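You operate a simulated robot arm through the tools that you are given. There is no shell and no other tool. Be economical: measure what you need, move in short steps, check, and stop when the job is done.

The job below is to be done with a simulated two-armed robot. You get a single attempt, and the scene is never put back.

TASK
Brush oil along the top of the red small cylinder's rod.
Fine: on the island table: hold the cylinder and pull the rod right out, take oil from the oil tin with the wooden brush, put it back in its pot, hold the cylinder and push the rod home. A coat counts when it lies all over at full strength: go over it till it gets no stronger.

The check looks at the end state, three seconds after you hand in, the way a careful person would. Anything else that was tipped, shoved, dropped, spilled or broken makes it a failure.

THE ROBOT
Two 7-joint arms with two-finger parallel grippers on one trunk, on a base that drives. Base frame: it is fixed to the floor where the robot stands at the start and does not move with it; the origin is under the middle of the robot, x ahead of it, y to its left, z up; the surface under the hand at the start is at about z = 0.85. Readings come in m, degrees, newtons and seconds.
The left shoulder is at the start at [0.062, 0.198, 1.229], the right one opposite. With the tool pointing down near the work surface each hand reaches from about 0.16 to 0.7 m from the robot's upright axis, wherever it stands, measured 20 degrees to its own side. Places, roughly: inside of the narrow black pot [0.7, 0.1, 0.9]; oil tin [0.7, 0.2, 0.9]; rod of the blue small cylinder [0.5, 0, 0.9]; rod of the red small cylinder [0.5, 0.3, 0.9]. Payload 1.57 kg a hand.
The tool frame of a hand sits at the grasp point between the pads (the TCP): z along the fingers, y along the line on which they close. The tips reach 0.03 m beyond it. Largest opening 0.11 m; finger width 0.024, thickness 0.012; the body of the gripper, 0.048 by 0.112 m, starts 0.078 m behind the TCP.
Orientation is that of the tool frame in the base frame, as a unit quaternion [w, x, y, z]. With the fingers straight down and closing along the base's y, the tool's x points along the base's -x, its y along +y and its z along -z.

THE INTERFACE
- The arms move only by the tool step_arm. It takes "left_motion", "right_motion" or both (then of equal length, played together; a hand with none holds still); each is a list of rows, each a list of 3 entries, a list of its own where there are three numbers: the shift along the base's x, y, z in units of 50 mm (1.0 is 50 mm), then the turn, a rotation vector about the base's x, y, z in units of 6 degrees (1.0 is 6 degrees), then the finger opening in m, from 0 to 0.11. In form: [[[dx, dy, dz], [rx, ry, rz], jaw], ...]. A call has 1 to 20 rows; each row shifts and turns the commanded pose from where the row before left it. A call with a number of a shift or a turn outside -1 to 1 is refused whole. A row lasts 0.2 s, in which the tool goes at most 0.05 m and 8.6 degrees; a call with a longer step from one row to the next is refused whole, and so is a gripper value outside its range. A pose out of reach is approached as far as the arm can. The call stops where the force on the tool passes 70 N (or 10 N more than at its start, if that is more) or the arm is blocked; 0.2 s more then pass. Each finger travels about 0.072 m/s and halts on what it meets, pressing with about 43 N; the grip force reading is that of the motor and also rises with nothing between the fingers. The clock runs only during rows and for 0.2 s after the last one: add rows that do not move to give the fingers time. It gives the time, the measured TCP pose, the force on the tool (base axes), the opening and the grip force at its end, in the units of the frame above (readings bear some noise), with the torque about the TCP (base axes, N m) and any sound that the robot's microphone picked up.
- Cameras (640 x 400 px; columns grow to the right, rows downward): "scene" is now at [0.0791, 0.04, 1.7977]; the picture's right is [0.46, -0.89, 0.00], its down [-0.74, -0.39, -0.54] and it looks along [0.48, 0.25, -0.84] (base axes); focal length 290 px, centre (320, 200). "left" rides on the left gripper at [0.07, -0.016, -0.141] in its tool frame; the picture's right is [0.23, 0.97, 0.00], its down [-0.85, 0.20, -0.48] and it looks along [-0.47, 0.11, 0.88] (tool axes); focal length 222 px, centre (320, 200). "right" rides on the right gripper at [0.07, 0.016, -0.141] in its tool frame; the picture's right is [-0.23, 0.97, 0.00], its down [-0.85, -0.20, -0.48] and it looks along [-0.47, -0.11, 0.88] (tool axes); focal length 222 px, centre (320, 200). There is no depth. A picture from a camera that has moved, and an enlarged one, comes with that camera's place and axes in the base frame and with its lens. The place of the scene camera against the robot may be out by one fixed shift of up to 0.025 m in any direction.
- capture(camera): a new picture of that camera. No time passes.
- lift_body(by): slides the trunk up (or, below 0, down) by that many m; the arms and the scene camera ride with it, the base frame stays. It gives what a move gives, with no picture.
- roll_base(legs): drives the robot by 1 to 6 legs, each [ahead, left, turn to the left] in m, m and degrees, along the robot's own axes; the way and the turn of a leg run together, so that a leg with both is an arc; at most 1.5 m and 180 degrees a leg. The arms and the cameras ride along, it lands a little off, and it stops where it bumps. It gives what a move gives.
- head_to(pan, tilt): turns the head with the scene camera to pan (to the left, within 86 degrees either way) and tilt (down, from -29 to 69), counted from straight ahead of the robot. It gives what a move gives.
- inspect(camera, box): a new picture of the part [left, top, right, bottom] of that camera's present view, enlarged. No time passes.
- close_job(): hands the job in; it is judged then, once.

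Work in short steps. Places have to be worked out from the pictures, the camera data and where the tool is seen: move nearer, look again, correct. Check each grasp and each placing, and mend what went wrong. You have 120 turns and 108 pictures in all, those below and enlarged ones among them. Open the grippers and draw the arms clear of the work before you hand the job in, unless the task says otherwise; then end with one line.

The tools are called after ">>>" as name(argument=value, ...) on one line, values as JSON. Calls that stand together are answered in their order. step_arm: Moves the arms, as the interface text tells. Its arguments: {"type":"object","properties":{"left_motion":{"type":"array","items":{"type":"array"}},"right_motion":{"type":"array","items":{"type":"array"}}},"required":[]} The other tools are called the same way: lift_body (by) slides the trunk up or down; roll_base (legs) drives the base; head_to (pan, tilt) turns the head that bears the scene camera; capture (camera) takes a picture; inspect (camera, box) takes an enlarged picture of a part of a camera's view; close_job () hands the job in.

At the start:

```text
t: 0.0
left_eef_pos: [0.4352, 0.3698, 1.3074]
left_tcp_rot: [-0.001, 0.0, 1.0, 0.001]
left_wrist_force: [1.0, -0.5, 0.5]
left_torque: [0.0, -0.03, 0.01]
left_width: 0.11
left_finger_force: 0.0
right_eef_pos: [0.3106, -0.0193, 1.2911]
right_tcp_rot: [0.0, -0.001, 1.0, -0.001]
right_wrist_force: [0.4, -0.7, -0.3]
right_torque: [0.02, 0.0, 0.03]
right_width: 0.1101
right_finger_force: 0.1
trunk travel left (down, up): [-0.825, 0.165]
robot x, y, heading: [0.0005, 0.001, 0.0]
head pan, tilt: [27.6, 57.1]
```

scene: 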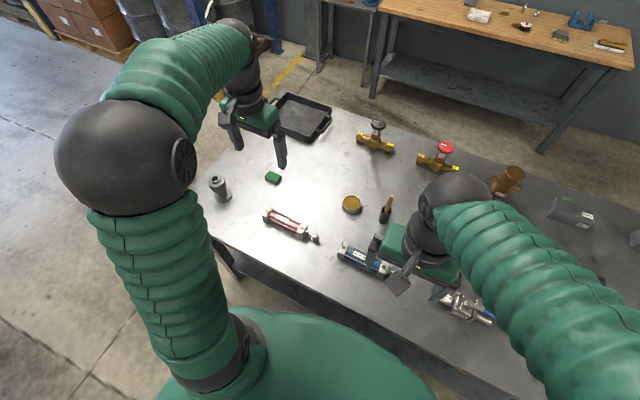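
right: 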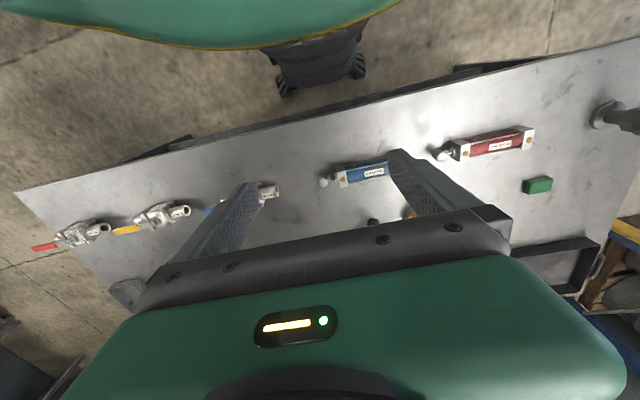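
left: 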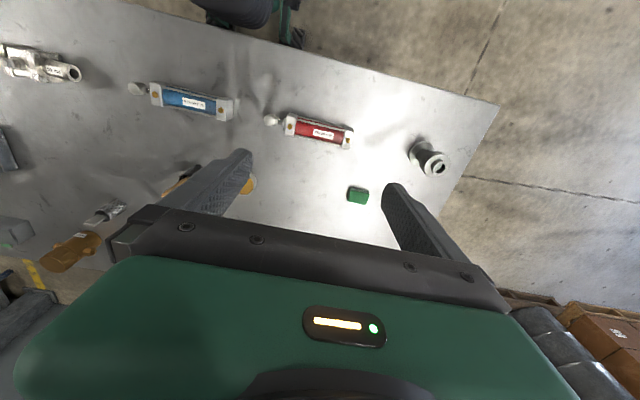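

I start with enlarged looks at the red cylinder, tin and pot.

>>> inspect(camera="scene", box=[240, 160, 420, 280])

>>> inspect(camera="left", box=[230, 80, 390, 180])

```text
3.33 times, centred on (330, 220) of scene
camera zoom: at [0.0791, 0.04, 1.7977], right [0.46, -0.89, 0.0], down [-0.74, -0.39, -0.54], along [0.48, 0.25, -0.84], focal length 966 px, centre (287, 133)
```

zoom: 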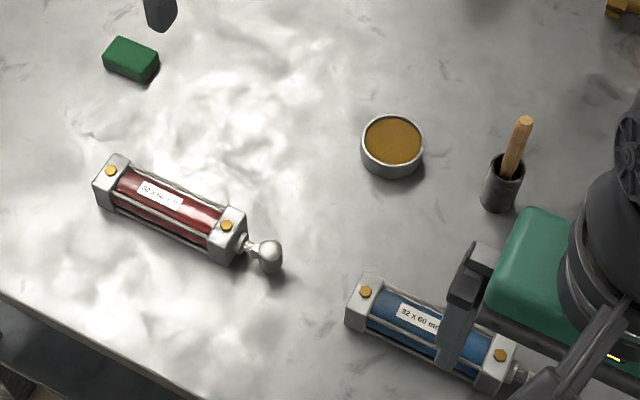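

```text
4.00 times, centred on (310, 130) of left
camera zoom: at [0.3663, 0.3546, 1.448], right [-0.23, 0.97, 0.0], down [0.86, 0.2, 0.48], along [0.47, 0.11, -0.88], focal length 888 px, centre (360, 480)
```

zoom: 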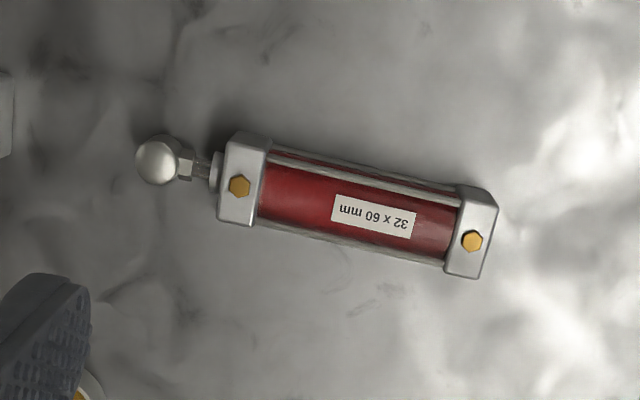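

The cylinder lies along y (rod end toward -y, knob near [0.483, 0.255]); tin about [0.667, 0.20], pot about [0.68, 0.07]. I check the gap between base and table before driving.

>>> head_to(pan=0, tilt=69)

>>> capture(camera="scene")

```text
t: 0.9
left_eef_pos: [0.4339, 0.3701, 1.3084]
left_tcp_rot: [0.0, 0.0, 1.0, 0.0]
left_wrist_force: [0.2, -0.4, 0.4]
left_torque: [0.02, -0.03, -0.02]
left_width: 0.1099
left_finger_force: 0.1
right_eef_pos: [0.3109, -0.0197, 1.2905]
right_tcp_rot: [-0.001, 0.0, 1.0, 0.0]
right_wrist_force: [-0.3, 0.6, -0.2]
right_torque: [0.01, -0.02, 0.01]
right_width: 0.1102
right_finger_force: 0.0
trunk travel left (down, up): [-0.825, 0.165]
robot x, y, heading: [0.0004, 0.0013, 0.3]
head pan, tilt: [0.0, 68.8]
```

```text
102 pictures are left
camera scene: at [0.073, 0.0076, 1.785], right [0.0, -1.0, 0.0], down [-0.93, 0.0, -0.36], along [0.36, 0.0, -0.93], focal length 290 px, centre (320, 200)
```

scene: 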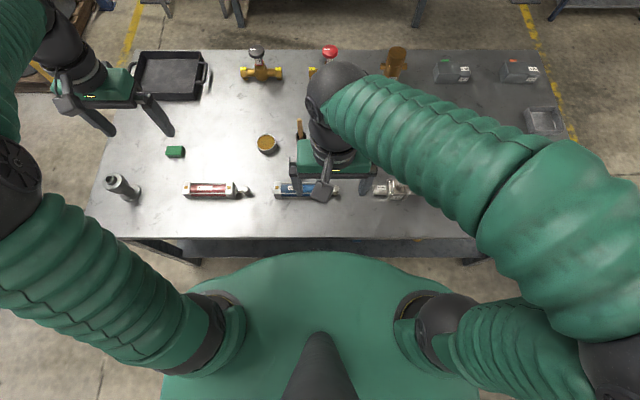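

There is around 0.13 m gap to the table edge. I roll left 0.13 and ahead 0.06 m so tin and pot come into reach.

>>> roll_base(legs=[[0, 0.13, 0], [0.06, 0, 0]])

>>> capture(camera="scene")

>>> capture(camera="right")

```text
t: 2.8
left_eef_pos: [0.4781, 0.5184, 1.3089]
left_tcp_rot: [0.007, -0.002, 1.0, -0.006]
left_wrist_force: [-1.4, 1.2, 0.2]
left_torque: [-0.08, -0.12, 0.05]
left_width: 0.1101
left_finger_force: 0.0
right_eef_pos: [0.3563, 0.1281, 1.2949]
right_tcp_rot: [0.007, -0.001, 1.0, -0.006]
right_wrist_force: [0.0, 0.0, 0.3]
right_torque: [-0.04, -0.07, 0.04]
right_width: 0.1099
right_finger_force: 0.1
trunk travel left (down, up): [-0.825, 0.165]
robot x, y, heading: [0.0568, 0.1308, 0.1]
head pan, tilt: [0.0, 68.8]
```

```text
101 pictures are left
camera scene: at [0.1121, 0.1751, 1.7856], right [0.0, -1.0, 0.02], down [-0.93, -0.01, -0.37], along [0.37, -0.02, -0.93], focal length 290 px, centre (320, 200)
```

scene: 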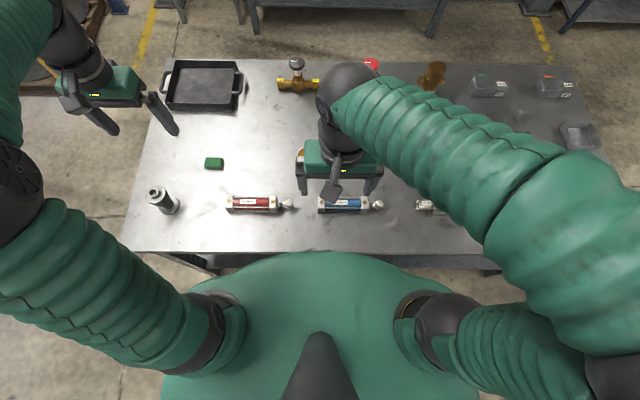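

```text
100 pictures are left
camera right: at [0.284, 0.1469, 1.4348], right [0.22, 0.97, -0.01], down [0.85, -0.19, 0.49], along [0.48, -0.12, -0.87], focal length 222 px, centre (320, 200)
```

right: 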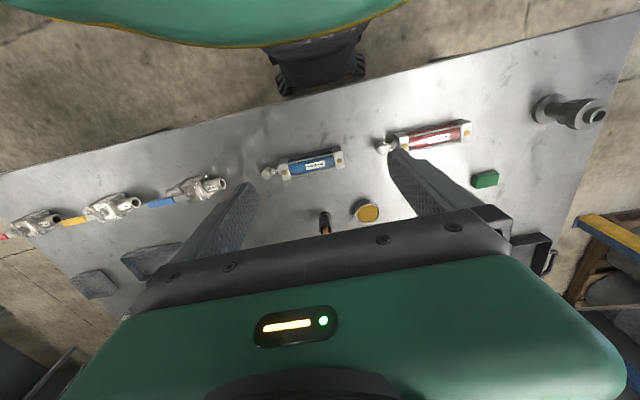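

Robot is placed. I bring both hands to about 0.2 m above the table, turning them so that the fingers close along x, left over the cylinder body, right beyond the knob.

>>> step_arm(left_motion=[[[0, -0.18, -0.27], [0, 0, -1], 0.11], [[0, -0.18, -0.27], [0, 0, -1], 0.11], [[0, -0.18, -0.27], [0, 0, -1], 0.11], [[0, -0.18, -0.27], [0, 0, -1], 0.11], [[0, -0.18, -0.27], [0, 0, -1], 0.11], [[0, -0.18, -0.27], [0, 0, -1], 0.11], [[0, -0.18, -0.27], [0, 0, -1], 0.11], [[0, -0.18, -0.27], [0, 0, -1], 0.11], [[0, -0.18, -0.27], [0, 0, -1], 0.11], [[0, -0.18, -0.27], [0, 0, -1], 0.11], [[0, -0.18, -0.27], [0, 0, -1], 0.11], [[0, -0.18, -0.27], [0, 0, -1], 0.11], [[0, -0.18, -0.27], [0, 0, -1], 0.11], [[0, -0.18, -0.27], [0, 0, -1], 0.11], [[0, -0.18, -0.27], [0, 0, -1], 0.11]], right_motion=[[[0.17, 0.03, -0.32], [0, 0, 1], 0.11], [[0.17, 0.03, -0.32], [0, 0, 1], 0.11], [[0.17, 0.03, -0.32], [0, 0, 1], 0.11], [[0.17, 0.03, -0.32], [0, 0, 1], 0.11], [[0.17, 0.03, -0.32], [0, 0, 1], 0.11], [[0.17, 0.03, -0.32], [0, 0, 1], 0.11], [[0.17, 0.03, -0.32], [0, 0, 1], 0.11], [[0.17, 0.03, -0.32], [0, 0, 1], 0.11], [[0.17, 0.03, -0.32], [0, 0, 1], 0.11], [[0.17, 0.03, -0.32], [0, 0, 1], 0.11], [[0.17, 0.03, -0.32], [0, 0, 1], 0.11], [[0.17, 0.03, -0.32], [0, 0, 1], 0.11], [[0.17, 0.03, -0.32], [0, 0, 1], 0.11], [[0.17, 0.03, -0.32], [0, 0, 1], 0.11], [[0.17, 0.03, -0.32], [0, 0, 1], 0.11]])

>>> capture(camera="left")

>>> capture(camera="right")

```text
t: 6.0
left_eef_pos: [0.4945, 0.3577, 1.1082]
left_tcp_rot: [0.004, 0.706, 0.708, 0.001]
left_wrist_force: [-0.3, 0.3, -0.7]
left_torque: [0.01, -0.05, -0.01]
left_width: 0.1101
left_finger_force: 0.0
right_eef_pos: [0.4993, 0.1268, 1.0487]
right_tcp_rot: [0.004, 0.709, -0.705, -0.004]
right_wrist_force: [0.5, 0.4, 0.0]
right_torque: [-0.01, -0.02, 0.0]
right_width: 0.1102
right_finger_force: 0.1
trunk travel left (down, up): [-0.825, 0.165]
robot x, y, heading: [0.0564, 0.1306, 0.2]
head pan, tilt: [0.0, 68.8]
```

```text
99 pictures are left
camera left: at [0.4776, 0.4281, 1.2483], right [0.97, 0.23, 0.01], down [0.2, -0.85, 0.48], along [0.12, -0.47, -0.88], focal length 222 px, centre (320, 200)
```

left: 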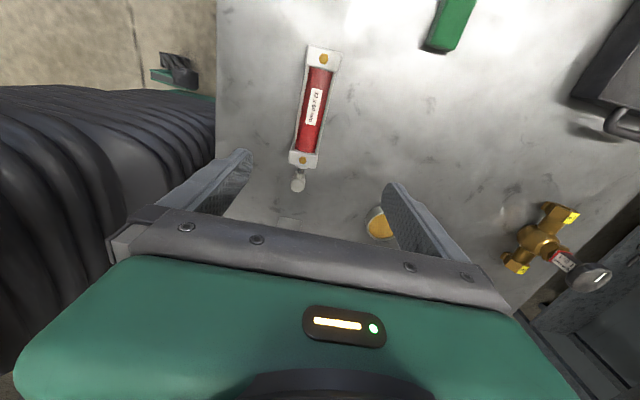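

```text
98 pictures are left
camera right: at [0.4845, 0.0561, 1.1908], right [-0.97, 0.22, 0.01], down [0.2, 0.86, 0.48], along [0.1, 0.47, -0.88], focal length 222 px, centre (320, 200)
```

right: 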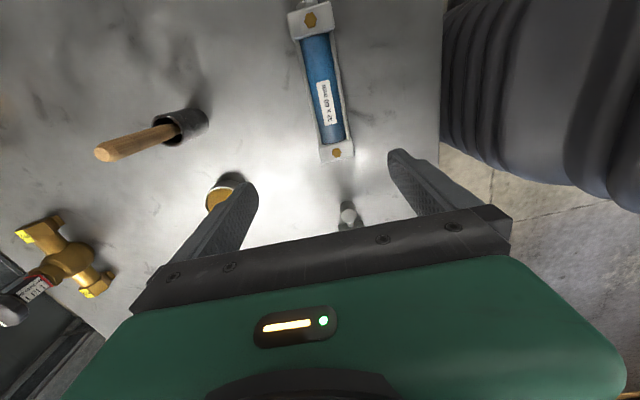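

Cylinder axis is at x≈0.480, along y, bolts at y 0.306 and 0.451, knob at y≈0.252. I lower the left hand over the middle of the body, not closing yet.

>>> step_arm(left_motion=[[[-0.06, 0.07, -0.72], [0, 0, 0], 0.11], [[-0.06, 0.07, -0.72], [0, 0, 0], 0.11], [[-0.06, 0.07, -0.72], [0, 0, 0], 0.11], [[-0.06, 0.07, -0.72], [0, 0, 0], 0.11], [[-0.05, 0.06, -0.72], [0, 0, 0], 0.11], [[0, 0, -0.7], [0, 0, 0], 0.11], [[0, 0, 0], [0, 0, 0], 0.11]])

>>> capture(camera="left")

>>> capture(camera="right")

```text
t: 7.6
left_eef_pos: [0.4782, 0.3719, 0.893]
left_tcp_rot: [0.003, 0.706, 0.708, 0.002]
left_wrist_force: [0.9, -0.5, 0.5]
left_torque: [0.02, -0.04, 0.02]
left_width: 0.1099
left_finger_force: 0.0
right_eef_pos: [0.4968, 0.1226, 1.051]
right_tcp_rot: [0.002, 0.709, -0.706, -0.005]
right_wrist_force: [-0.6, -0.1, 0.0]
right_torque: [0.03, 0.02, 0.0]
right_width: 0.1102
right_finger_force: 0.1
trunk travel left (down, up): [-0.825, 0.165]
robot x, y, heading: [0.0606, 0.1315, 0.2]
head pan, tilt: [0.0, 68.8]
```

```text
97 pictures are left
camera left: at [0.46, 0.4418, 1.0344], right [0.97, 0.23, 0.01], down [0.2, -0.85, 0.48], along [0.12, -0.47, -0.88], focal length 222 px, centre (320, 200)
```

left: 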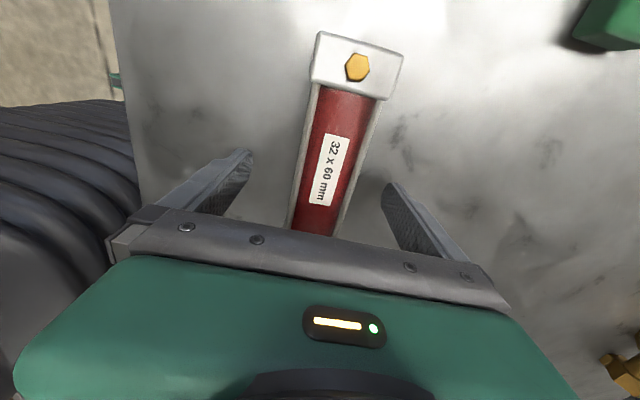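

```text
96 pictures are left
camera right: at [0.4822, 0.0532, 1.1919], right [-0.97, 0.22, 0.01], down [0.2, 0.85, 0.48], along [0.1, 0.47, -0.88], focal length 222 px, centre (320, 200)
```

right: 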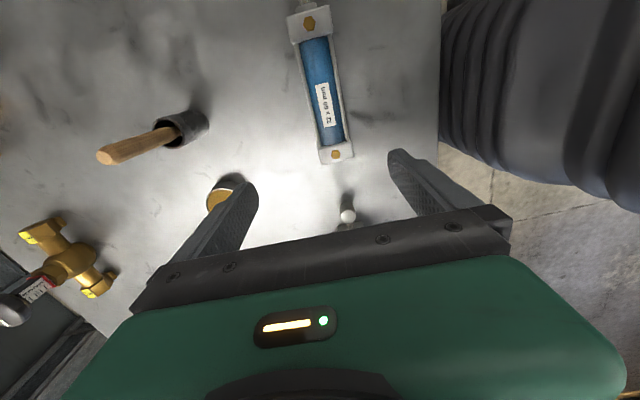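

Fingers straddle the body centrally. I close the left hand on it.

>>> step_arm(left_motion=[[[0, 0, 0], [0, 0, 0], 0.06], [[0, 0, 0], [0, 0, 0], 0.045], [[0, 0, 0], [0, 0, 0], 0.03], [[0, 0, 0], [0, 0, 0], 0.02], [[0, 0, 0], [0, 0, 0], 0.02], [[0, 0, 0], [0, 0, 0], 0.02]])

>>> capture(camera="left")

```text
t: 9.0
left_eef_pos: [0.4774, 0.3728, 0.8937]
left_tcp_rot: [0.004, 0.706, 0.708, 0.002]
left_wrist_force: [-0.2, -0.3, 0.1]
left_torque: [0.35, 0.04, 0.27]
left_width: 0.0412
left_finger_force: 43.1
right_eef_pos: [0.4983, 0.1248, 1.0505]
right_tcp_rot: [0.003, 0.708, -0.706, -0.005]
right_wrist_force: [-0.2, 0.4, 0.9]
right_torque: [0.04, 0.01, 0.01]
right_width: 0.11
right_finger_force: 0.1
trunk travel left (down, up): [-0.825, 0.165]
robot x, y, heading: [0.0566, 0.1342, 0.0]
head pan, tilt: [0.0, 68.8]
```

```text
95 pictures are left
camera left: at [0.4604, 0.4436, 1.034], right [0.97, 0.23, 0.01], down [0.2, -0.85, 0.48], along [0.12, -0.47, -0.88], focal length 222 px, centre (320, 200)
```

left: 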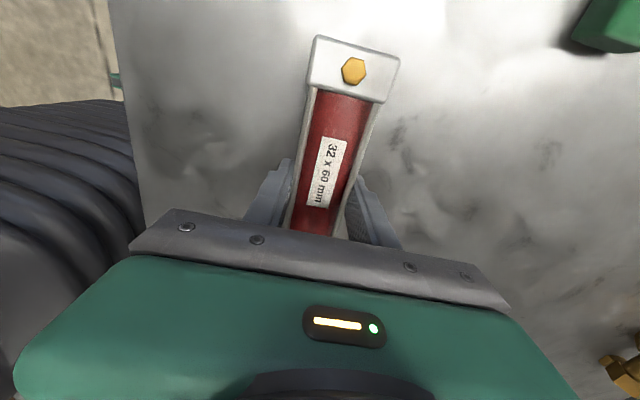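

The body is held (0.041 m wide). Now the right hand goes over the knob, stopping above it for a look.

>>> step_arm(right_motion=[[[-0.1, 0.64, -0.3], [0, 0, 0], 0.08], [[-0.1, 0.64, -0.3], [0, 0, 0], 0.08], [[-0.1, 0.64, -0.4], [0, 0, 0], 0.08], [[-0.06, 0.65, -0.4], [0, 0, 0], 0.08], [[0, 0, 0], [0, 0, 0], 0.08]])

>>> capture(camera="right")

>>> capture(camera="scene")

```text
t: 10.2
left_eef_pos: [0.4769, 0.3748, 0.894]
left_tcp_rot: [0.003, 0.706, 0.708, 0.002]
left_wrist_force: [-0.1, 1.5, 3.3]
left_torque: [-0.04, -0.26, 0.28]
left_width: 0.0411
left_finger_force: 43.4
right_eef_pos: [0.4797, 0.2529, 0.9816]
right_tcp_rot: [0.003, 0.708, -0.706, -0.004]
right_wrist_force: [0.4, 1.2, -0.2]
right_torque: [0.01, -0.05, 0.0]
right_width: 0.08
right_finger_force: 0.0
trunk travel left (down, up): [-0.825, 0.165]
robot x, y, heading: [0.0601, 0.1351, 0.3]
head pan, tilt: [0.0, 68.8]
```

```text
94 pictures are left
camera right: at [0.4646, 0.1846, 1.1223], right [-0.97, 0.22, 0.01], down [0.2, 0.85, 0.48], along [0.1, 0.47, -0.88], focal length 222 px, centre (320, 200)
```

right: 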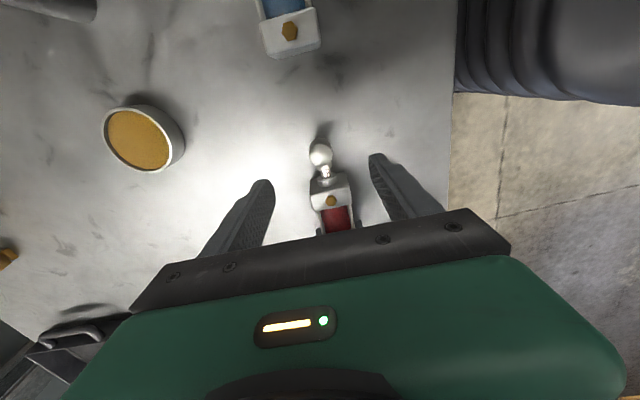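

```text
93 pictures are left
camera scene: at [0.1348, 0.1397, 1.7849], right [0.0, -1.0, 0.0], down [-0.93, 0.0, -0.36], along [0.36, 0.0, -0.93], focal length 290 px, centre (320, 200)
```

scene: 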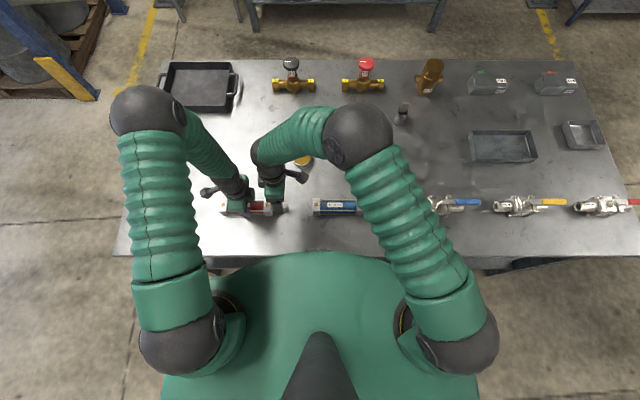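

Knob measured at about [0.479, 0.257]. I lower the right hand to z≈0.888 and close on the ball.

>>> step_arm(right_motion=[[[0, 0.05, -0.62], [0, 0, 0], 0.08], [[0, 0.05, -0.62], [0, 0, 0], 0.08], [[0, 0, -0.62], [0, 0, 0], 0.08], [[0, 0, 0], [0, 0, 0], 0.05], [[0, 0, 0], [0, 0, 0], 0.03], [[0, 0, 0], [0, 0, 0], 0.01], [[0, 0, 0], [0, 0, 0], 0.0], [[0, 0, 0], [0, 0, 0], 0.0], [[0, 0, 0], [0, 0, 0], 0.0]])

>>> capture(camera="right")

```text
t: 12.2
left_eef_pos: [0.4785, 0.3746, 0.8943]
left_tcp_rot: [0.005, 0.706, 0.708, 0.004]
left_wrist_force: [7.9, 7.1, 8.8]
left_torque: [0.35, -0.07, 0.76]
left_width: 0.0446
left_finger_force: 42.4
right_eef_pos: [0.4944, 0.2498, 0.8954]
right_tcp_rot: [0.006, -0.697, 0.717, 0.002]
right_wrist_force: [3.4, -3.9, 26.2]
right_torque: [0.0, 0.02, -0.04]
right_width: 0.025
right_finger_force: 36.5
trunk travel left (down, up): [-0.825, 0.165]
robot x, y, heading: [0.0582, 0.1325, -0.1]
head pan, tilt: [0.0, 68.8]
```

```text
92 pictures are left
camera right: at [0.4757, 0.1802, 1.0358], right [-0.97, 0.26, 0.0], down [0.22, 0.84, 0.49], along [0.13, 0.47, -0.87], focal length 222 px, centre (320, 200)
```

right: 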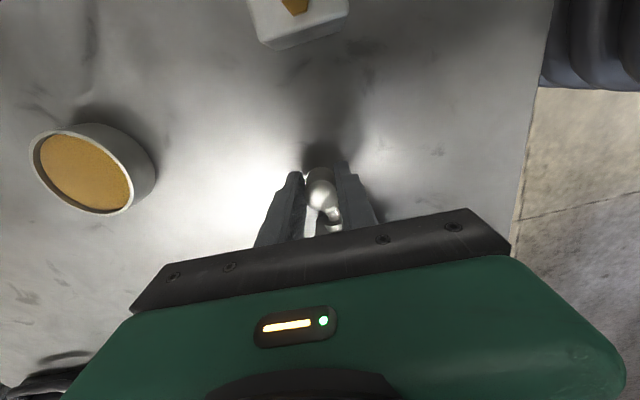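

The right hand came out about 15 mm off in x with an upward force of 26 N, and the left grip width changed. I look closely before doing anything.

>>> inspect(camera="right", box=[240, 140, 400, 240])

>>> capture(camera="left")

>>> inspect(camera="scene", box=[180, 130, 340, 230])

```text
4.00 times, centred on (320, 190) of right
camera zoom: at [0.4757, 0.1802, 1.0358], right [-0.97, 0.26, 0.0], down [0.22, 0.84, 0.49], along [0.13, 0.47, -0.87], focal length 888 px, centre (320, 240)
```

zoom: 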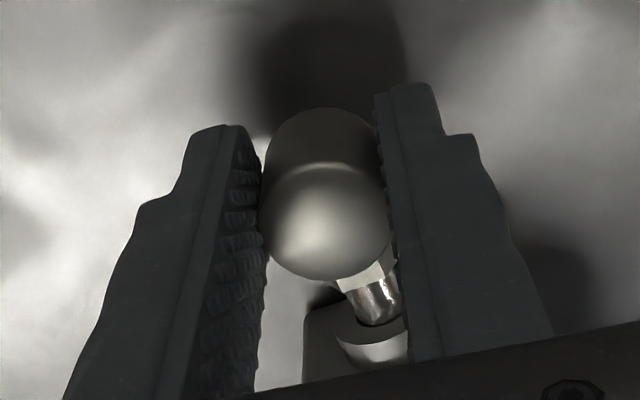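

```text
90 pictures are left
camera left: at [0.4599, 0.4439, 1.0352], right [0.97, 0.23, 0.01], down [0.2, -0.85, 0.48], along [0.12, -0.47, -0.88], focal length 222 px, centre (320, 200)
```

left: 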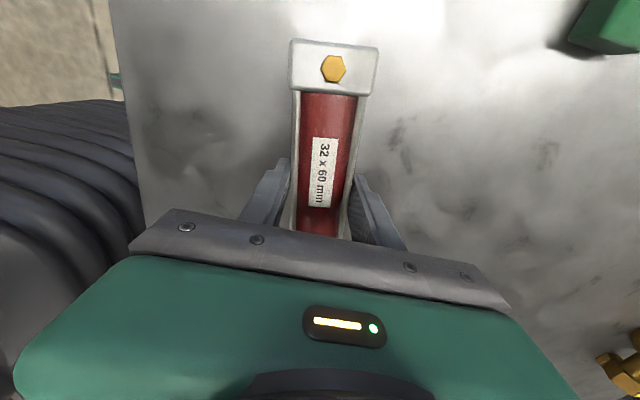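

```text
4.00 times, centred on (260, 180) of scene
camera zoom: at [0.1325, 0.1385, 1.7852], right [0.0, -1.0, 0.0], down [-0.93, 0.0, -0.36], along [0.36, 0.0, -0.93], focal length 1159 px, centre (560, 280)
```

zoom: 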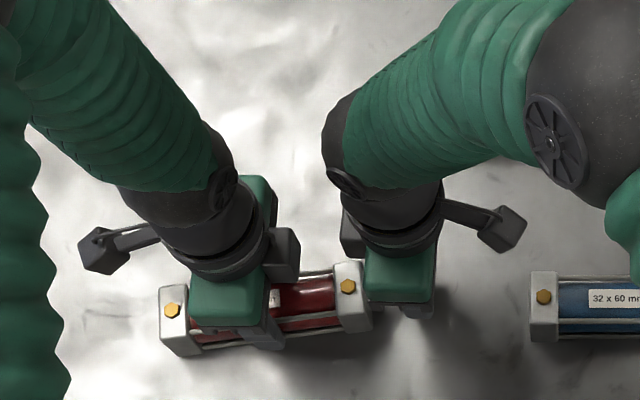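

The cylinder was yawed about 8° by the right hand's closing. I open the right fingers a little and see where the hand goes to find the cause.

>>> step_arm(right_motion=[[[0, 0, 0], [0, 0, 0], 0.04], [[0, 0, 0], [0, 0, 0], 0.06], [[0, 0, 0], [0, 0, 0], 0.06], [[0, 0, 0], [0, 0, 0], 0.06]])

>>> capture(camera="right")

```text
t: 13.2
left_eef_pos: [0.4764, 0.3728, 0.8931]
left_tcp_rot: [0.003, 0.706, 0.709, 0.002]
left_wrist_force: [-2.1, -2.6, 16.6]
left_torque: [-0.2, 0.11, 0.49]
left_width: 0.0426
left_finger_force: 42.9
right_eef_pos: [0.4913, 0.2467, 0.8919]
right_tcp_rot: [0.002, -0.697, 0.717, 0.003]
right_wrist_force: [0.1, -0.3, 0.2]
right_torque: [0.0, -0.02, -0.01]
right_width: 0.0599
right_finger_force: 0.1
trunk travel left (down, up): [-0.825, 0.165]
robot x, y, heading: [0.0575, 0.1319, 0.1]
head pan, tilt: [0.0, 68.8]
```

```text
88 pictures are left
camera right: at [0.4729, 0.1781, 1.0321], right [-0.97, 0.26, 0.0], down [0.23, 0.85, 0.48], along [0.12, 0.47, -0.88], focal length 222 px, centre (320, 200)
```

right: 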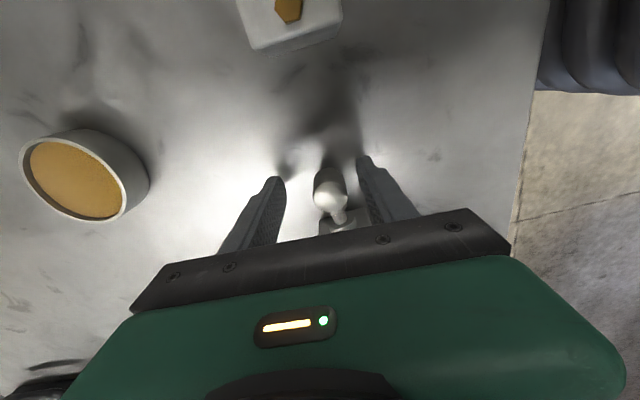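

The hand floats free at x=0.491 (force zero), so it is a tracking offset, not contact. I test a small -x/+y move to see whether it follows.

>>> step_arm(right_motion=[[[-0.12, 0.1, 0], [0, 0, 0], 0.07], [[0, 0.1, 0], [0, 0, 0], 0.07], [[0, 0, 0], [0, 0, 0], 0.07], [[0, 0, 0], [0, 0, 0], 0.07]])

```text
t: 14.4
left_eef_pos: [0.4775, 0.3736, 0.8929]
left_tcp_rot: [0.006, 0.706, 0.708, 0.004]
left_wrist_force: [2.0, 1.0, 7.4]
left_torque: [0.01, -0.28, 0.29]
left_width: 0.041
left_finger_force: 43.3
right_eef_pos: [0.4968, 0.2453, 0.8913]
right_tcp_rot: [0.002, -0.683, 0.73, 0.002]
right_wrist_force: [0.0, -0.5, 0.2]
right_torque: [0.04, 0.0, -0.01]
right_width: 0.07
right_finger_force: 0.2
trunk travel left (down, up): [-0.825, 0.165]
robot x, y, heading: [0.0577, 0.1281, 0.2]
head pan, tilt: [0.0, 68.8]
stopped in row 4 (right hand): the arm was blocked; the commanded pose is now the measured one
```

The right arm is blocked; likely the two wrists touch on their facing sides. I look from the scene camera.

>>> inspect(camera="scene", box=[200, 140, 320, 215])

```text
5.33 times, centred on (260, 178) of scene
camera zoom: at [0.1335, 0.1384, 1.7836], right [0.0, -1.0, 0.0], down [-0.93, 0.0, -0.36], along [0.36, 0.0, -0.93], focal length 1546 px, centre (640, 320)
```

zoom: 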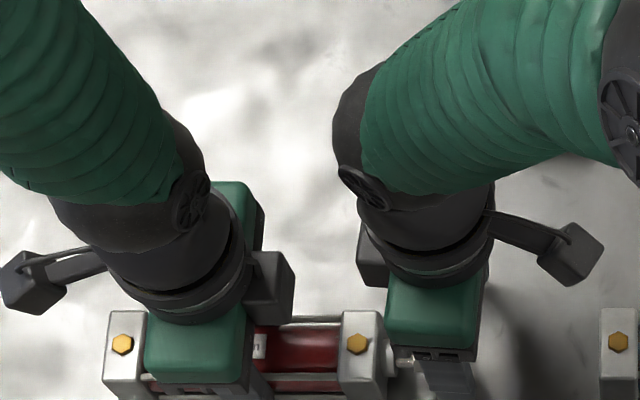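

Cylinder is straight again and wrists are apart, so the right arm is at a joint limit reaching across. I open both hands, raise them and then shift the base further left.

>>> step_arm(left_motion=[[[0, 0, 0], [0, 0, 0], 0.06], [[0, 0, 0], [0, 0, 0], 0.09], [[0, 0, 0], [0, 0, 0], 0.1], [[0, 0, 0.6], [0, 0, 0], 0.1], [[0, 0, 0.8], [0, 0, 0], 0.1], [[0, 0, 0.8], [0, 0, 0], 0.1], [[0, 0, 0.8], [0, 0, 0], 0.1], [[0, 0, 0.5], [0, 0, 0], 0.1]], right_motion=[[[0, 0, 0.4], [0, 0, 0], 0.07], [[0, 0, 0.6], [0, 0, 0], 0.07], [[0, 0, 0.6], [0, 0, 0], 0.07], [[0, 0, 0.6], [0, 0, 0], 0.07], [[0, -0.4, 0.6], [0, 0, 0], 0.07], [[0, -0.4, 0.4], [0, 0, 0], 0.07], [[0, -0.4, 0], [0, 0, 0], 0.07], [[0, -0.4, 0], [0, 0, 0], 0.07]])

>>> roll_base(legs=[[0, 0.15, 0]])

>>> capture(camera="left")

>>> capture(camera="scene")

```text
t: 16.2
left_eef_pos: [0.4734, 0.3726, 1.07]
left_tcp_rot: [0.005, 0.706, 0.708, 0.002]
left_wrist_force: [0.3, -0.4, 0.6]
left_torque: [0.01, 0.0, -0.01]
left_width: 0.0999
left_finger_force: 0.0
right_eef_pos: [0.4935, 0.1676, 1.0515]
right_tcp_rot: [0.0, -0.686, 0.727, 0.004]
right_wrist_force: [-0.2, 0.3, 0.5]
right_torque: [0.05, -0.03, -0.02]
right_width: 0.0703
right_finger_force: 0.1
trunk travel left (down, up): [-0.825, 0.165]
robot x, y, heading: [0.0591, 0.1314, 0.0]
head pan, tilt: [0.0, 68.8]
```

```text
t: 17.5
left_eef_pos: [0.4737, 0.4988, 1.0732]
left_tcp_rot: [-0.001, 0.707, 0.707, 0.008]
left_wrist_force: [1.0, -0.8, 0.3]
left_torque: [0.09, 0.02, -0.01]
left_width: 0.1
left_finger_force: 0.0
right_eef_pos: [0.4932, 0.2941, 1.0516]
right_tcp_rot: [0.006, -0.686, 0.727, 0.009]
right_wrist_force: [1.4, -2.1, -0.5]
right_torque: [0.16, 0.01, -0.04]
right_width: 0.0701
right_finger_force: 0.1
trunk travel left (down, up): [-0.825, 0.165]
robot x, y, heading: [0.0635, 0.2776, 0.0]
head pan, tilt: [0.0, 68.8]
```

```text
86 pictures are left
camera left: at [0.4576, 0.567, 1.2158], right [0.97, 0.23, 0.01], down [0.19, -0.86, 0.47], along [0.12, -0.45, -0.88], focal length 222 px, centre (320, 200)
```

left: 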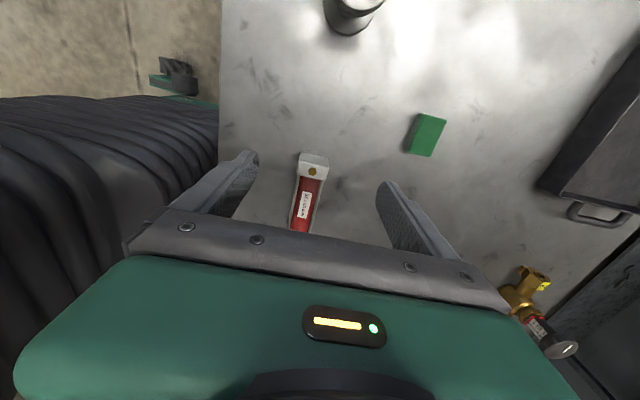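

```text
85 pictures are left
camera scene: at [0.1344, 0.2471, 1.7845], right [0.0, -1.0, -0.02], down [-0.93, 0.01, -0.36], along [0.36, 0.02, -0.93], focal length 290 px, centre (320, 200)
```

scene: 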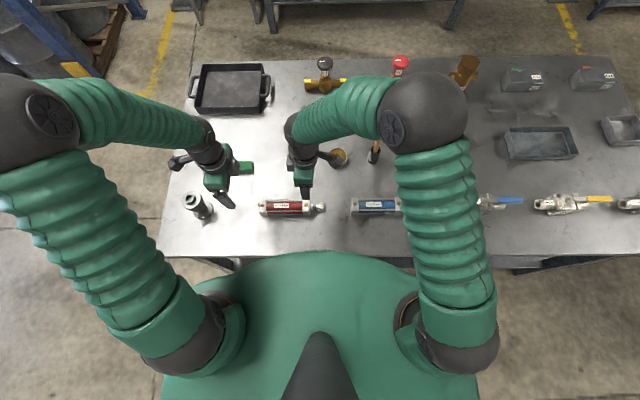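

Cylinder sits undisturbed and straight. I let things settle for a moment and read the poses.

>>> step_arm(left_motion=[[[0, 0, 0], [0, 0, 0], 0.1], [[0, 0, 0], [0, 0, 0], 0.1]], right_motion=[[[0, -0.5, 0], [0, 0, 0.5], 0.07], [[0, -0.5, 0], [0, 0, 0], 0.07]])

>>> inspect(camera="left", box=[250, 130, 410, 230])

>>> capture(camera="right")

```text
t: 18.1
left_eef_pos: [0.4732, 0.5131, 1.0701]
left_tcp_rot: [0.004, 0.708, 0.706, 0.005]
left_wrist_force: [0.0, -0.2, -0.1]
left_torque: [0.04, -0.02, 0.0]
left_width: 0.1003
left_finger_force: 0.1
right_eef_pos: [0.4911, 0.2574, 1.0513]
right_tcp_rot: [0.001, -0.704, 0.71, 0.005]
right_wrist_force: [0.6, -0.8, 0.2]
right_torque: [0.08, 0.02, -0.02]
right_width: 0.0702
right_finger_force: 0.0
trunk travel left (down, up): [-0.825, 0.165]
robot x, y, heading: [0.0603, 0.2747, 0.2]
head pan, tilt: [0.0, 68.8]
```

```text
4.00 times, centred on (330, 180) of left
camera zoom: at [0.4566, 0.5827, 1.2119], right [0.97, 0.22, 0.01], down [0.19, -0.86, 0.48], along [0.12, -0.47, -0.88], focal length 888 px, centre (280, 280)
```

zoom: 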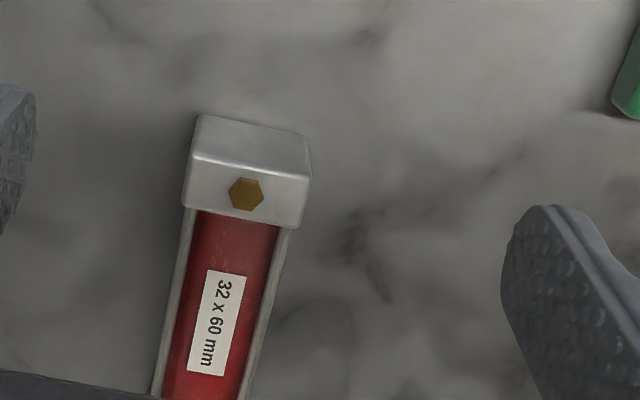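

```text
83 pictures are left
camera right: at [0.4753, 0.1869, 1.1913], right [-0.97, 0.23, 0.01], down [0.21, 0.85, 0.48], along [0.11, 0.47, -0.88], focal length 222 px, centre (320, 200)
```

right: 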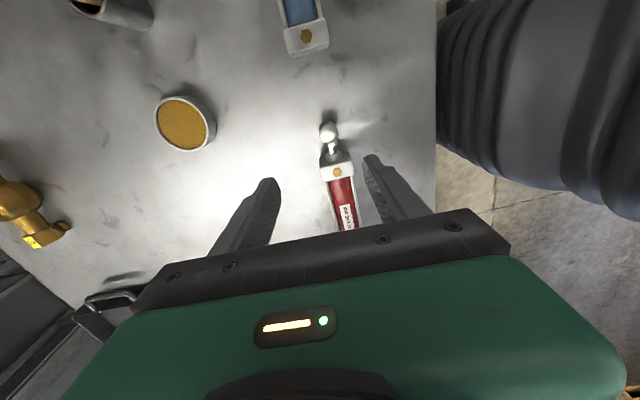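

Rear bolt at [0.479, 0.448], knob [0.478, 0.256]. Left hand goes down on the body at y≈0.395 and grips.

>>> step_arm(left_motion=[[[0.03, -0.6, -0.1], [0, 0, 0], 0.1], [[0.03, -0.6, -0.2], [0, 0, 0], 0.1], [[0.03, -0.6, -0.6], [0, 0, 0], 0.1], [[0.02, -0.56, -0.8], [0, 0, 0], 0.1], [[0, 0, -0.9], [0, 0, 0], 0.1], [[0, 0, -0.92], [0, 0, 0], 0.1], [[0, 0, 0], [0, 0, 0], 0.08], [[0, 0, 0], [0, 0, 0], 0.06], [[0, 0, 0], [0, 0, 0], 0.045], [[0, 0, 0], [0, 0, 0], 0.03], [[0, 0, 0], [0, 0, 0], 0.02], [[0, 0, 0], [0, 0, 0], 0.02]])

>>> capture(camera="left")

```text
t: 20.7
left_eef_pos: [0.4775, 0.405, 0.8941]
left_tcp_rot: [0.004, 0.706, 0.708, 0.004]
left_wrist_force: [-0.9, 4.8, 16.8]
left_torque: [0.12, 0.07, -0.37]
left_width: 0.0409
left_finger_force: 42.7
right_eef_pos: [0.4907, 0.2658, 1.0506]
right_tcp_rot: [-0.001, -0.705, 0.709, 0.004]
right_wrist_force: [0.5, -0.2, -0.5]
right_torque: [-0.01, 0.0, -0.03]
right_width: 0.07
right_finger_force: 0.2
trunk travel left (down, up): [-0.825, 0.165]
robot x, y, heading: [0.0629, 0.2746, -0.0]
head pan, tilt: [0.0, 68.8]
```

```text
82 pictures are left
camera left: at [0.4611, 0.4747, 1.0352], right [0.97, 0.23, 0.01], down [0.2, -0.85, 0.48], along [0.12, -0.47, -0.88], focal length 222 px, centre (320, 200)
```

left: 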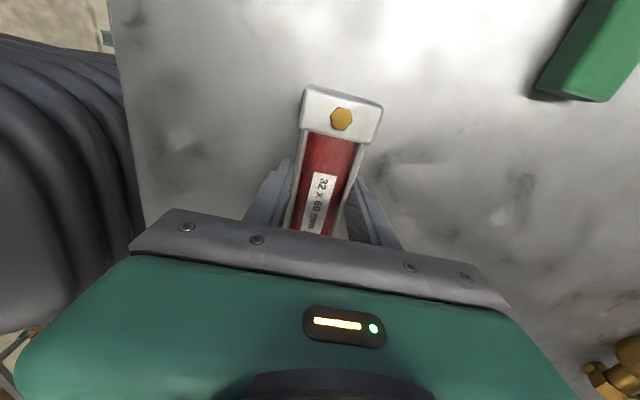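

Left holds at y=0.405. Right hand descends over the knob, jaws open, to check tracking.

>>> step_arm(right_motion=[[[-0.09, -0.06, -0.8], [0, 0, 0], 0.08], [[-0.09, -0.06, -0.8], [0, 0, 0], 0.08], [[-0.07, -0.06, -0.8], [0, 0, 0], 0.08], [[0, 0, -0.8], [0, 0, 0], 0.08], [[0, 0, 0], [0, 0, 0], 0.08], [[0, 0, 0], [0, 0, 0], 0.08]])

>>> inspect(camera="right", box=[210, 120, 410, 245])

```text
t: 22.1
left_eef_pos: [0.478, 0.4036, 0.8939]
left_tcp_rot: [0.006, 0.707, 0.707, 0.003]
left_wrist_force: [-1.7, -0.9, 3.4]
left_torque: [-0.04, -0.03, -0.27]
left_width: 0.0411
left_finger_force: 43.4
right_eef_pos: [0.479, 0.2576, 0.8905]
right_tcp_rot: [0.0, -0.706, 0.708, 0.002]
right_wrist_force: [-0.1, -0.4, 1.1]
right_torque: [0.02, 0.03, 0.03]
right_width: 0.0799
right_finger_force: 0.0
trunk travel left (down, up): [-0.825, 0.165]
robot x, y, heading: [0.0596, 0.2743, 0.4]
head pan, tilt: [0.0, 68.8]
```

```text
3.20 times, centred on (310, 182) of right
camera zoom: at [0.4627, 0.1878, 1.0313], right [-0.97, 0.23, 0.0], down [0.21, 0.85, 0.48], along [0.11, 0.47, -0.88], focal length 711 px, centre (352, 256)
```

zoom: 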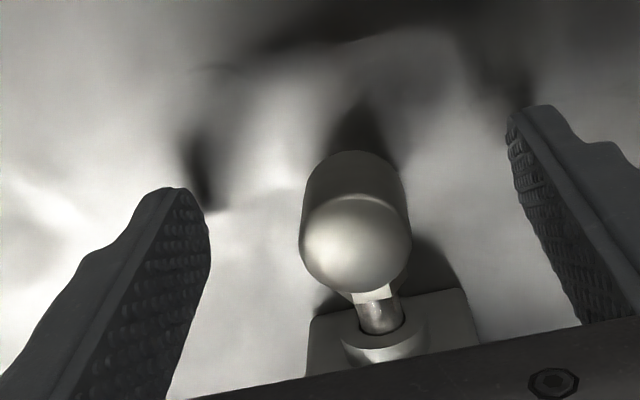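

Tracking is good now and the rod end (an upright round piece) is centred. I close on it.

>>> step_arm(right_motion=[[[0, 0, 0], [0, 0, 0], 0.06], [[0, 0, 0], [0, 0, 0], 0.04], [[0, 0, 0], [0, 0, 0], 0.03], [[0, 0, 0], [0, 0, 0], 0.015], [[0, 0, 0], [0, 0, 0], 0.005], [[0, 0, 0], [0, 0, 0], 0.005]])

>>> inspect(camera="right", box=[210, 120, 410, 245])

```text
t: 23.5
left_eef_pos: [0.48, 0.4033, 0.8929]
left_tcp_rot: [0.006, 0.707, 0.707, 0.002]
left_wrist_force: [0.6, -0.2, 0.6]
left_torque: [0.01, -0.02, 0.23]
left_width: 0.0408
left_finger_force: 42.7
right_eef_pos: [0.4789, 0.2562, 0.8897]
right_tcp_rot: [-0.001, -0.705, 0.709, 0.003]
right_wrist_force: [0.3, -0.6, 0.7]
right_torque: [0.04, -0.2, -0.05]
right_width: 0.0252
right_finger_force: 36.1
trunk travel left (down, up): [-0.825, 0.165]
robot x, y, heading: [0.0632, 0.281, 0.0]
head pan, tilt: [0.0, 68.8]
```

```text
3.20 times, centred on (310, 182) of right
camera zoom: at [0.4628, 0.1879, 1.0315], right [-0.97, 0.23, 0.0], down [0.21, 0.85, 0.48], along [0.11, 0.47, -0.88], focal length 711 px, centre (352, 256)
```

zoom: 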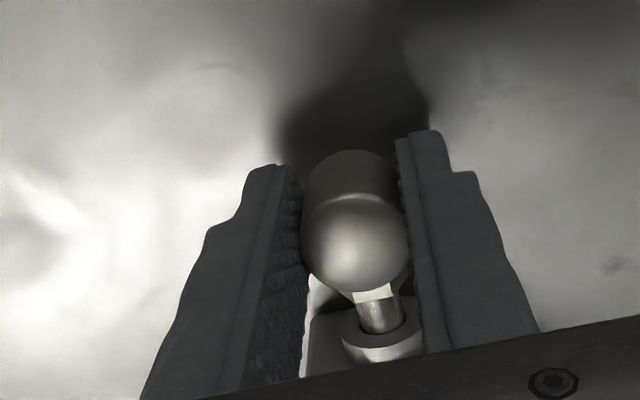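

Gripped well, low forces. I pull the rod along -y, 50 mm in slow rows.

>>> step_arm(right_motion=[[[0, -0.1, 0], [0, 0, 0], 0.005], [[0, -0.1, 0], [0, 0, 0], 0.005], [[0, -0.1, 0], [0, 0, 0], 0.005], [[0, -0.1, 0], [0, 0, 0], 0.005], [[0, -0.1, 0], [0, 0, 0], 0.005], [[0, -0.1, 0], [0, 0, 0], 0.005], [[0, -0.1, 0], [0, 0, 0], 0.005], [[0, -0.1, 0], [0, 0, 0], 0.005], [[0, -0.1, 0], [0, 0, 0], 0.005], [[0, -0.1, 0], [0, 0, 0], 0.005]])

>>> capture(camera="right")

```text
t: 25.7
left_eef_pos: [0.4794, 0.4039, 0.8936]
left_tcp_rot: [0.006, 0.707, 0.707, 0.002]
left_wrist_force: [-1.3, -2.4, 4.3]
left_torque: [-0.1, -0.04, -0.27]
left_width: 0.041
left_finger_force: 43.0
right_eef_pos: [0.48, 0.2066, 0.8916]
right_tcp_rot: [-0.001, -0.705, 0.709, 0.002]
right_wrist_force: [1.7, 5.1, -0.4]
right_torque: [0.5, -0.22, -0.09]
right_width: 0.0248
right_finger_force: 36.7
trunk travel left (down, up): [-0.825, 0.165]
robot x, y, heading: [0.0607, 0.2771, 0.1]
head pan, tilt: [0.0, 68.8]
```

```text
79 pictures are left
camera right: at [0.4629, 0.1382, 1.0318], right [-0.97, 0.23, 0.0], down [0.21, 0.85, 0.48], along [0.11, 0.47, -0.88], focal length 222 px, centre (320, 200)
```

right: 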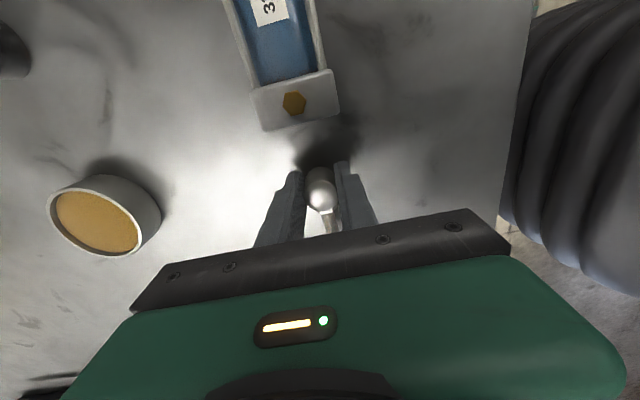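

Rod follows with ~5 N. I pull further in 3 mm rows till the end stop is felt.

>>> step_arm(right_motion=[[[0, -0.06, 0], [0, 0, 0], 0.005], [[0, -0.06, 0], [0, 0, 0], 0.005], [[0, -0.06, 0], [0, 0, 0], 0.005], [[0, 0, 0], [0, 0, 0], 0.005]])

```text
t: 26.7
left_eef_pos: [0.4781, 0.4043, 0.8951]
left_tcp_rot: [0.005, 0.707, 0.707, 0.002]
left_wrist_force: [-2.0, -3.3, 5.6]
left_torque: [-0.46, 0.04, -0.39]
left_width: 0.041
left_finger_force: 43.3
right_eef_pos: [0.4776, 0.1972, 0.8912]
right_tcp_rot: [-0.001, -0.705, 0.709, 0.002]
right_wrist_force: [1.9, 4.1, 0.1]
right_torque: [0.33, -0.18, -0.01]
right_width: 0.0248
right_finger_force: 36.3
trunk travel left (down, up): [-0.825, 0.165]
robot x, y, heading: [0.0608, 0.2738, 0.1]
head pan, tilt: [0.0, 68.8]
```

Still moving at 4 N (59 mm out). A few more small rows.

>>> step_arm(right_motion=[[[0, -0.04, 0], [0, 0, 0], 0.005], [[0, -0.04, 0], [0, 0, 0], 0.005], [[0, -0.04, 0], [0, 0, 0], 0.005], [[0, 0, 0], [0, 0, 0], 0.005]])

```text
t: 27.7
left_eef_pos: [0.4789, 0.4023, 0.8942]
left_tcp_rot: [0.007, 0.707, 0.707, 0.002]
left_wrist_force: [-2.4, -12.0, 4.0]
left_torque: [-0.73, -0.04, -0.48]
left_width: 0.0413
left_finger_force: 43.3
right_eef_pos: [0.4787, 0.1919, 0.8922]
right_tcp_rot: [0.0, -0.706, 0.709, 0.002]
right_wrist_force: [1.4, 14.8, -0.6]
right_torque: [0.11, -0.11, 0.12]
right_width: 0.025
right_finger_force: 36.4
trunk travel left (down, up): [-0.825, 0.165]
robot x, y, heading: [0.0623, 0.2787, -0.0]
head pan, tilt: [0.0, 68.8]
```

End stop felt at ~62 mm. I open the right hand and lift away, keeping the left hold.

>>> step_arm(right_motion=[[[0, 0.02, 0], [0, 0, 0], 0.015], [[0, 0, 0], [0, 0, 0], 0.04], [[0, 0, 0], [0, 0, 0], 0.06], [[0, 0, 0], [0, 0, 0], 0.07], [[0, 0, 0.6], [0, 0, 0], 0.07], [[0, 0, 0.8], [0, 0, 0], 0.07], [[0, -0.6, 0.8], [0, 0, 0], 0.07], [[0.3, -0.6, 0.8], [0, 0, 0], 0.07], [[0.5, -0.5, 0.5], [0, 0, 0], 0.07]])

>>> capture(camera="scene")

>>> capture(camera="right")

```text
refused: row 8 steps farther than a row can; nothing moved
```

```text
78 pictures are left
camera scene: at [0.1354, 0.2848, 1.7848], right [0.0, -1.0, 0.0], down [-0.93, 0.0, -0.36], along [0.36, 0.0, -0.93], focal length 290 px, centre (320, 200)
```

scene: 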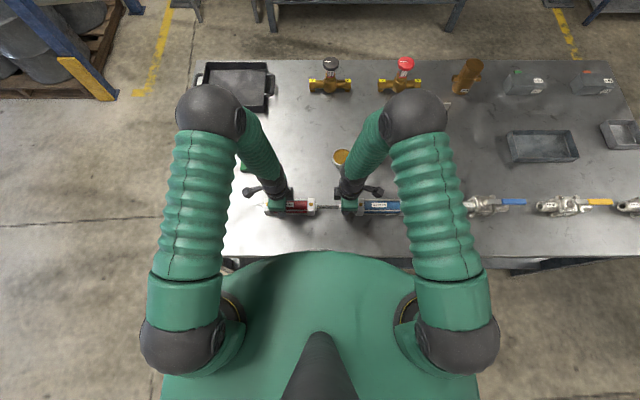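

```text
77 pictures are left
camera right: at [0.4631, 0.1238, 1.0319], right [-0.97, 0.23, 0.0], down [0.21, 0.85, 0.48], along [0.11, 0.47, -0.88], focal length 222 px, centre (320, 200)
```

right: 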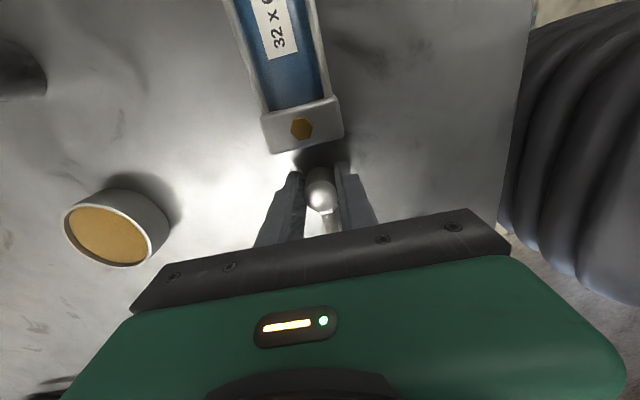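

A row was too long; repeating with shorter rows.

>>> step_arm(right_motion=[[[0, 0.02, 0], [0, 0, 0], 0.015], [[0, 0, 0], [0, 0, 0], 0.04], [[0, 0, 0], [0, 0, 0], 0.055], [[0, 0, 0], [0, 0, 0], 0.055], [[0, 0, 0.6], [0, 0, 0], 0.055], [[0, 0, 0.8], [0, 0, 0], 0.055], [[0, -0.3, 0.8], [0, 0, 0], 0.055], [[0, -0.6, 0.7], [0, 0, 0], 0.06], [[0.5, -0.6, 0.4], [0, 0, 0], 0.06]])

>>> capture(camera="scene")

>>> capture(camera="right")

```text
t: 29.7
left_eef_pos: [0.4784, 0.4025, 0.8949]
left_tcp_rot: [0.005, 0.707, 0.707, 0.001]
left_wrist_force: [-3.4, 0.5, 3.8]
left_torque: [-0.25, 0.23, -0.3]
left_width: 0.0413
left_finger_force: 43.1
right_eef_pos: [0.5046, 0.1162, 1.0552]
right_tcp_rot: [0.0, -0.705, 0.709, 0.003]
right_wrist_force: [0.1, 0.4, -0.4]
right_torque: [0.03, 0.01, 0.0]
right_width: 0.0599
right_finger_force: 0.1
trunk travel left (down, up): [-0.825, 0.165]
robot x, y, heading: [0.0595, 0.2781, 0.2]
head pan, tilt: [0.0, 68.8]
```

```text
76 pictures are left
camera scene: at [0.1354, 0.2816, 1.7849], right [0.0, -1.0, 0.0], down [-0.93, 0.0, -0.36], along [0.36, 0.0, -0.93], focal length 290 px, centre (320, 200)
```

scene: 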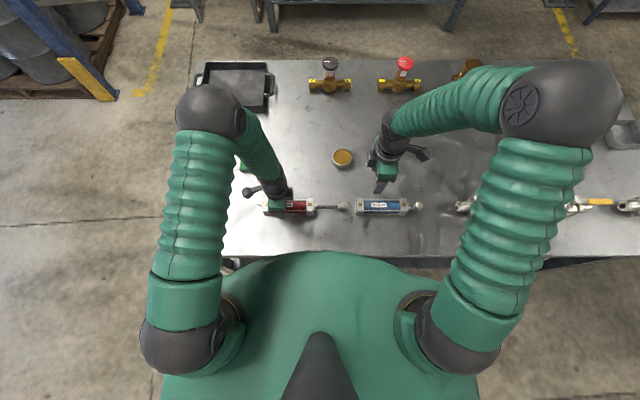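

```text
75 pictures are left
camera right: at [0.4886, 0.0462, 1.1968], right [-0.97, 0.23, 0.01], down [0.21, 0.85, 0.48], along [0.11, 0.47, -0.88], focal length 222 px, centre (320, 200)
```

right: 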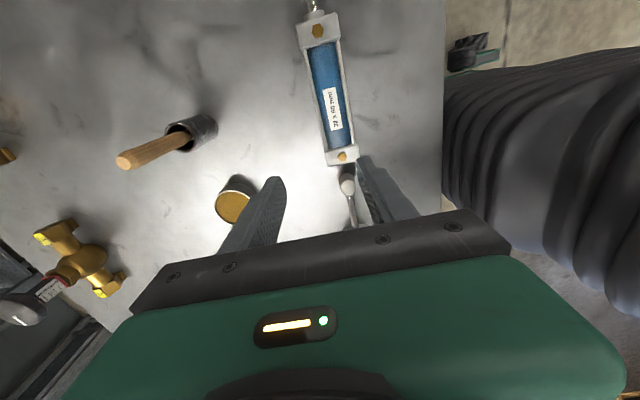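

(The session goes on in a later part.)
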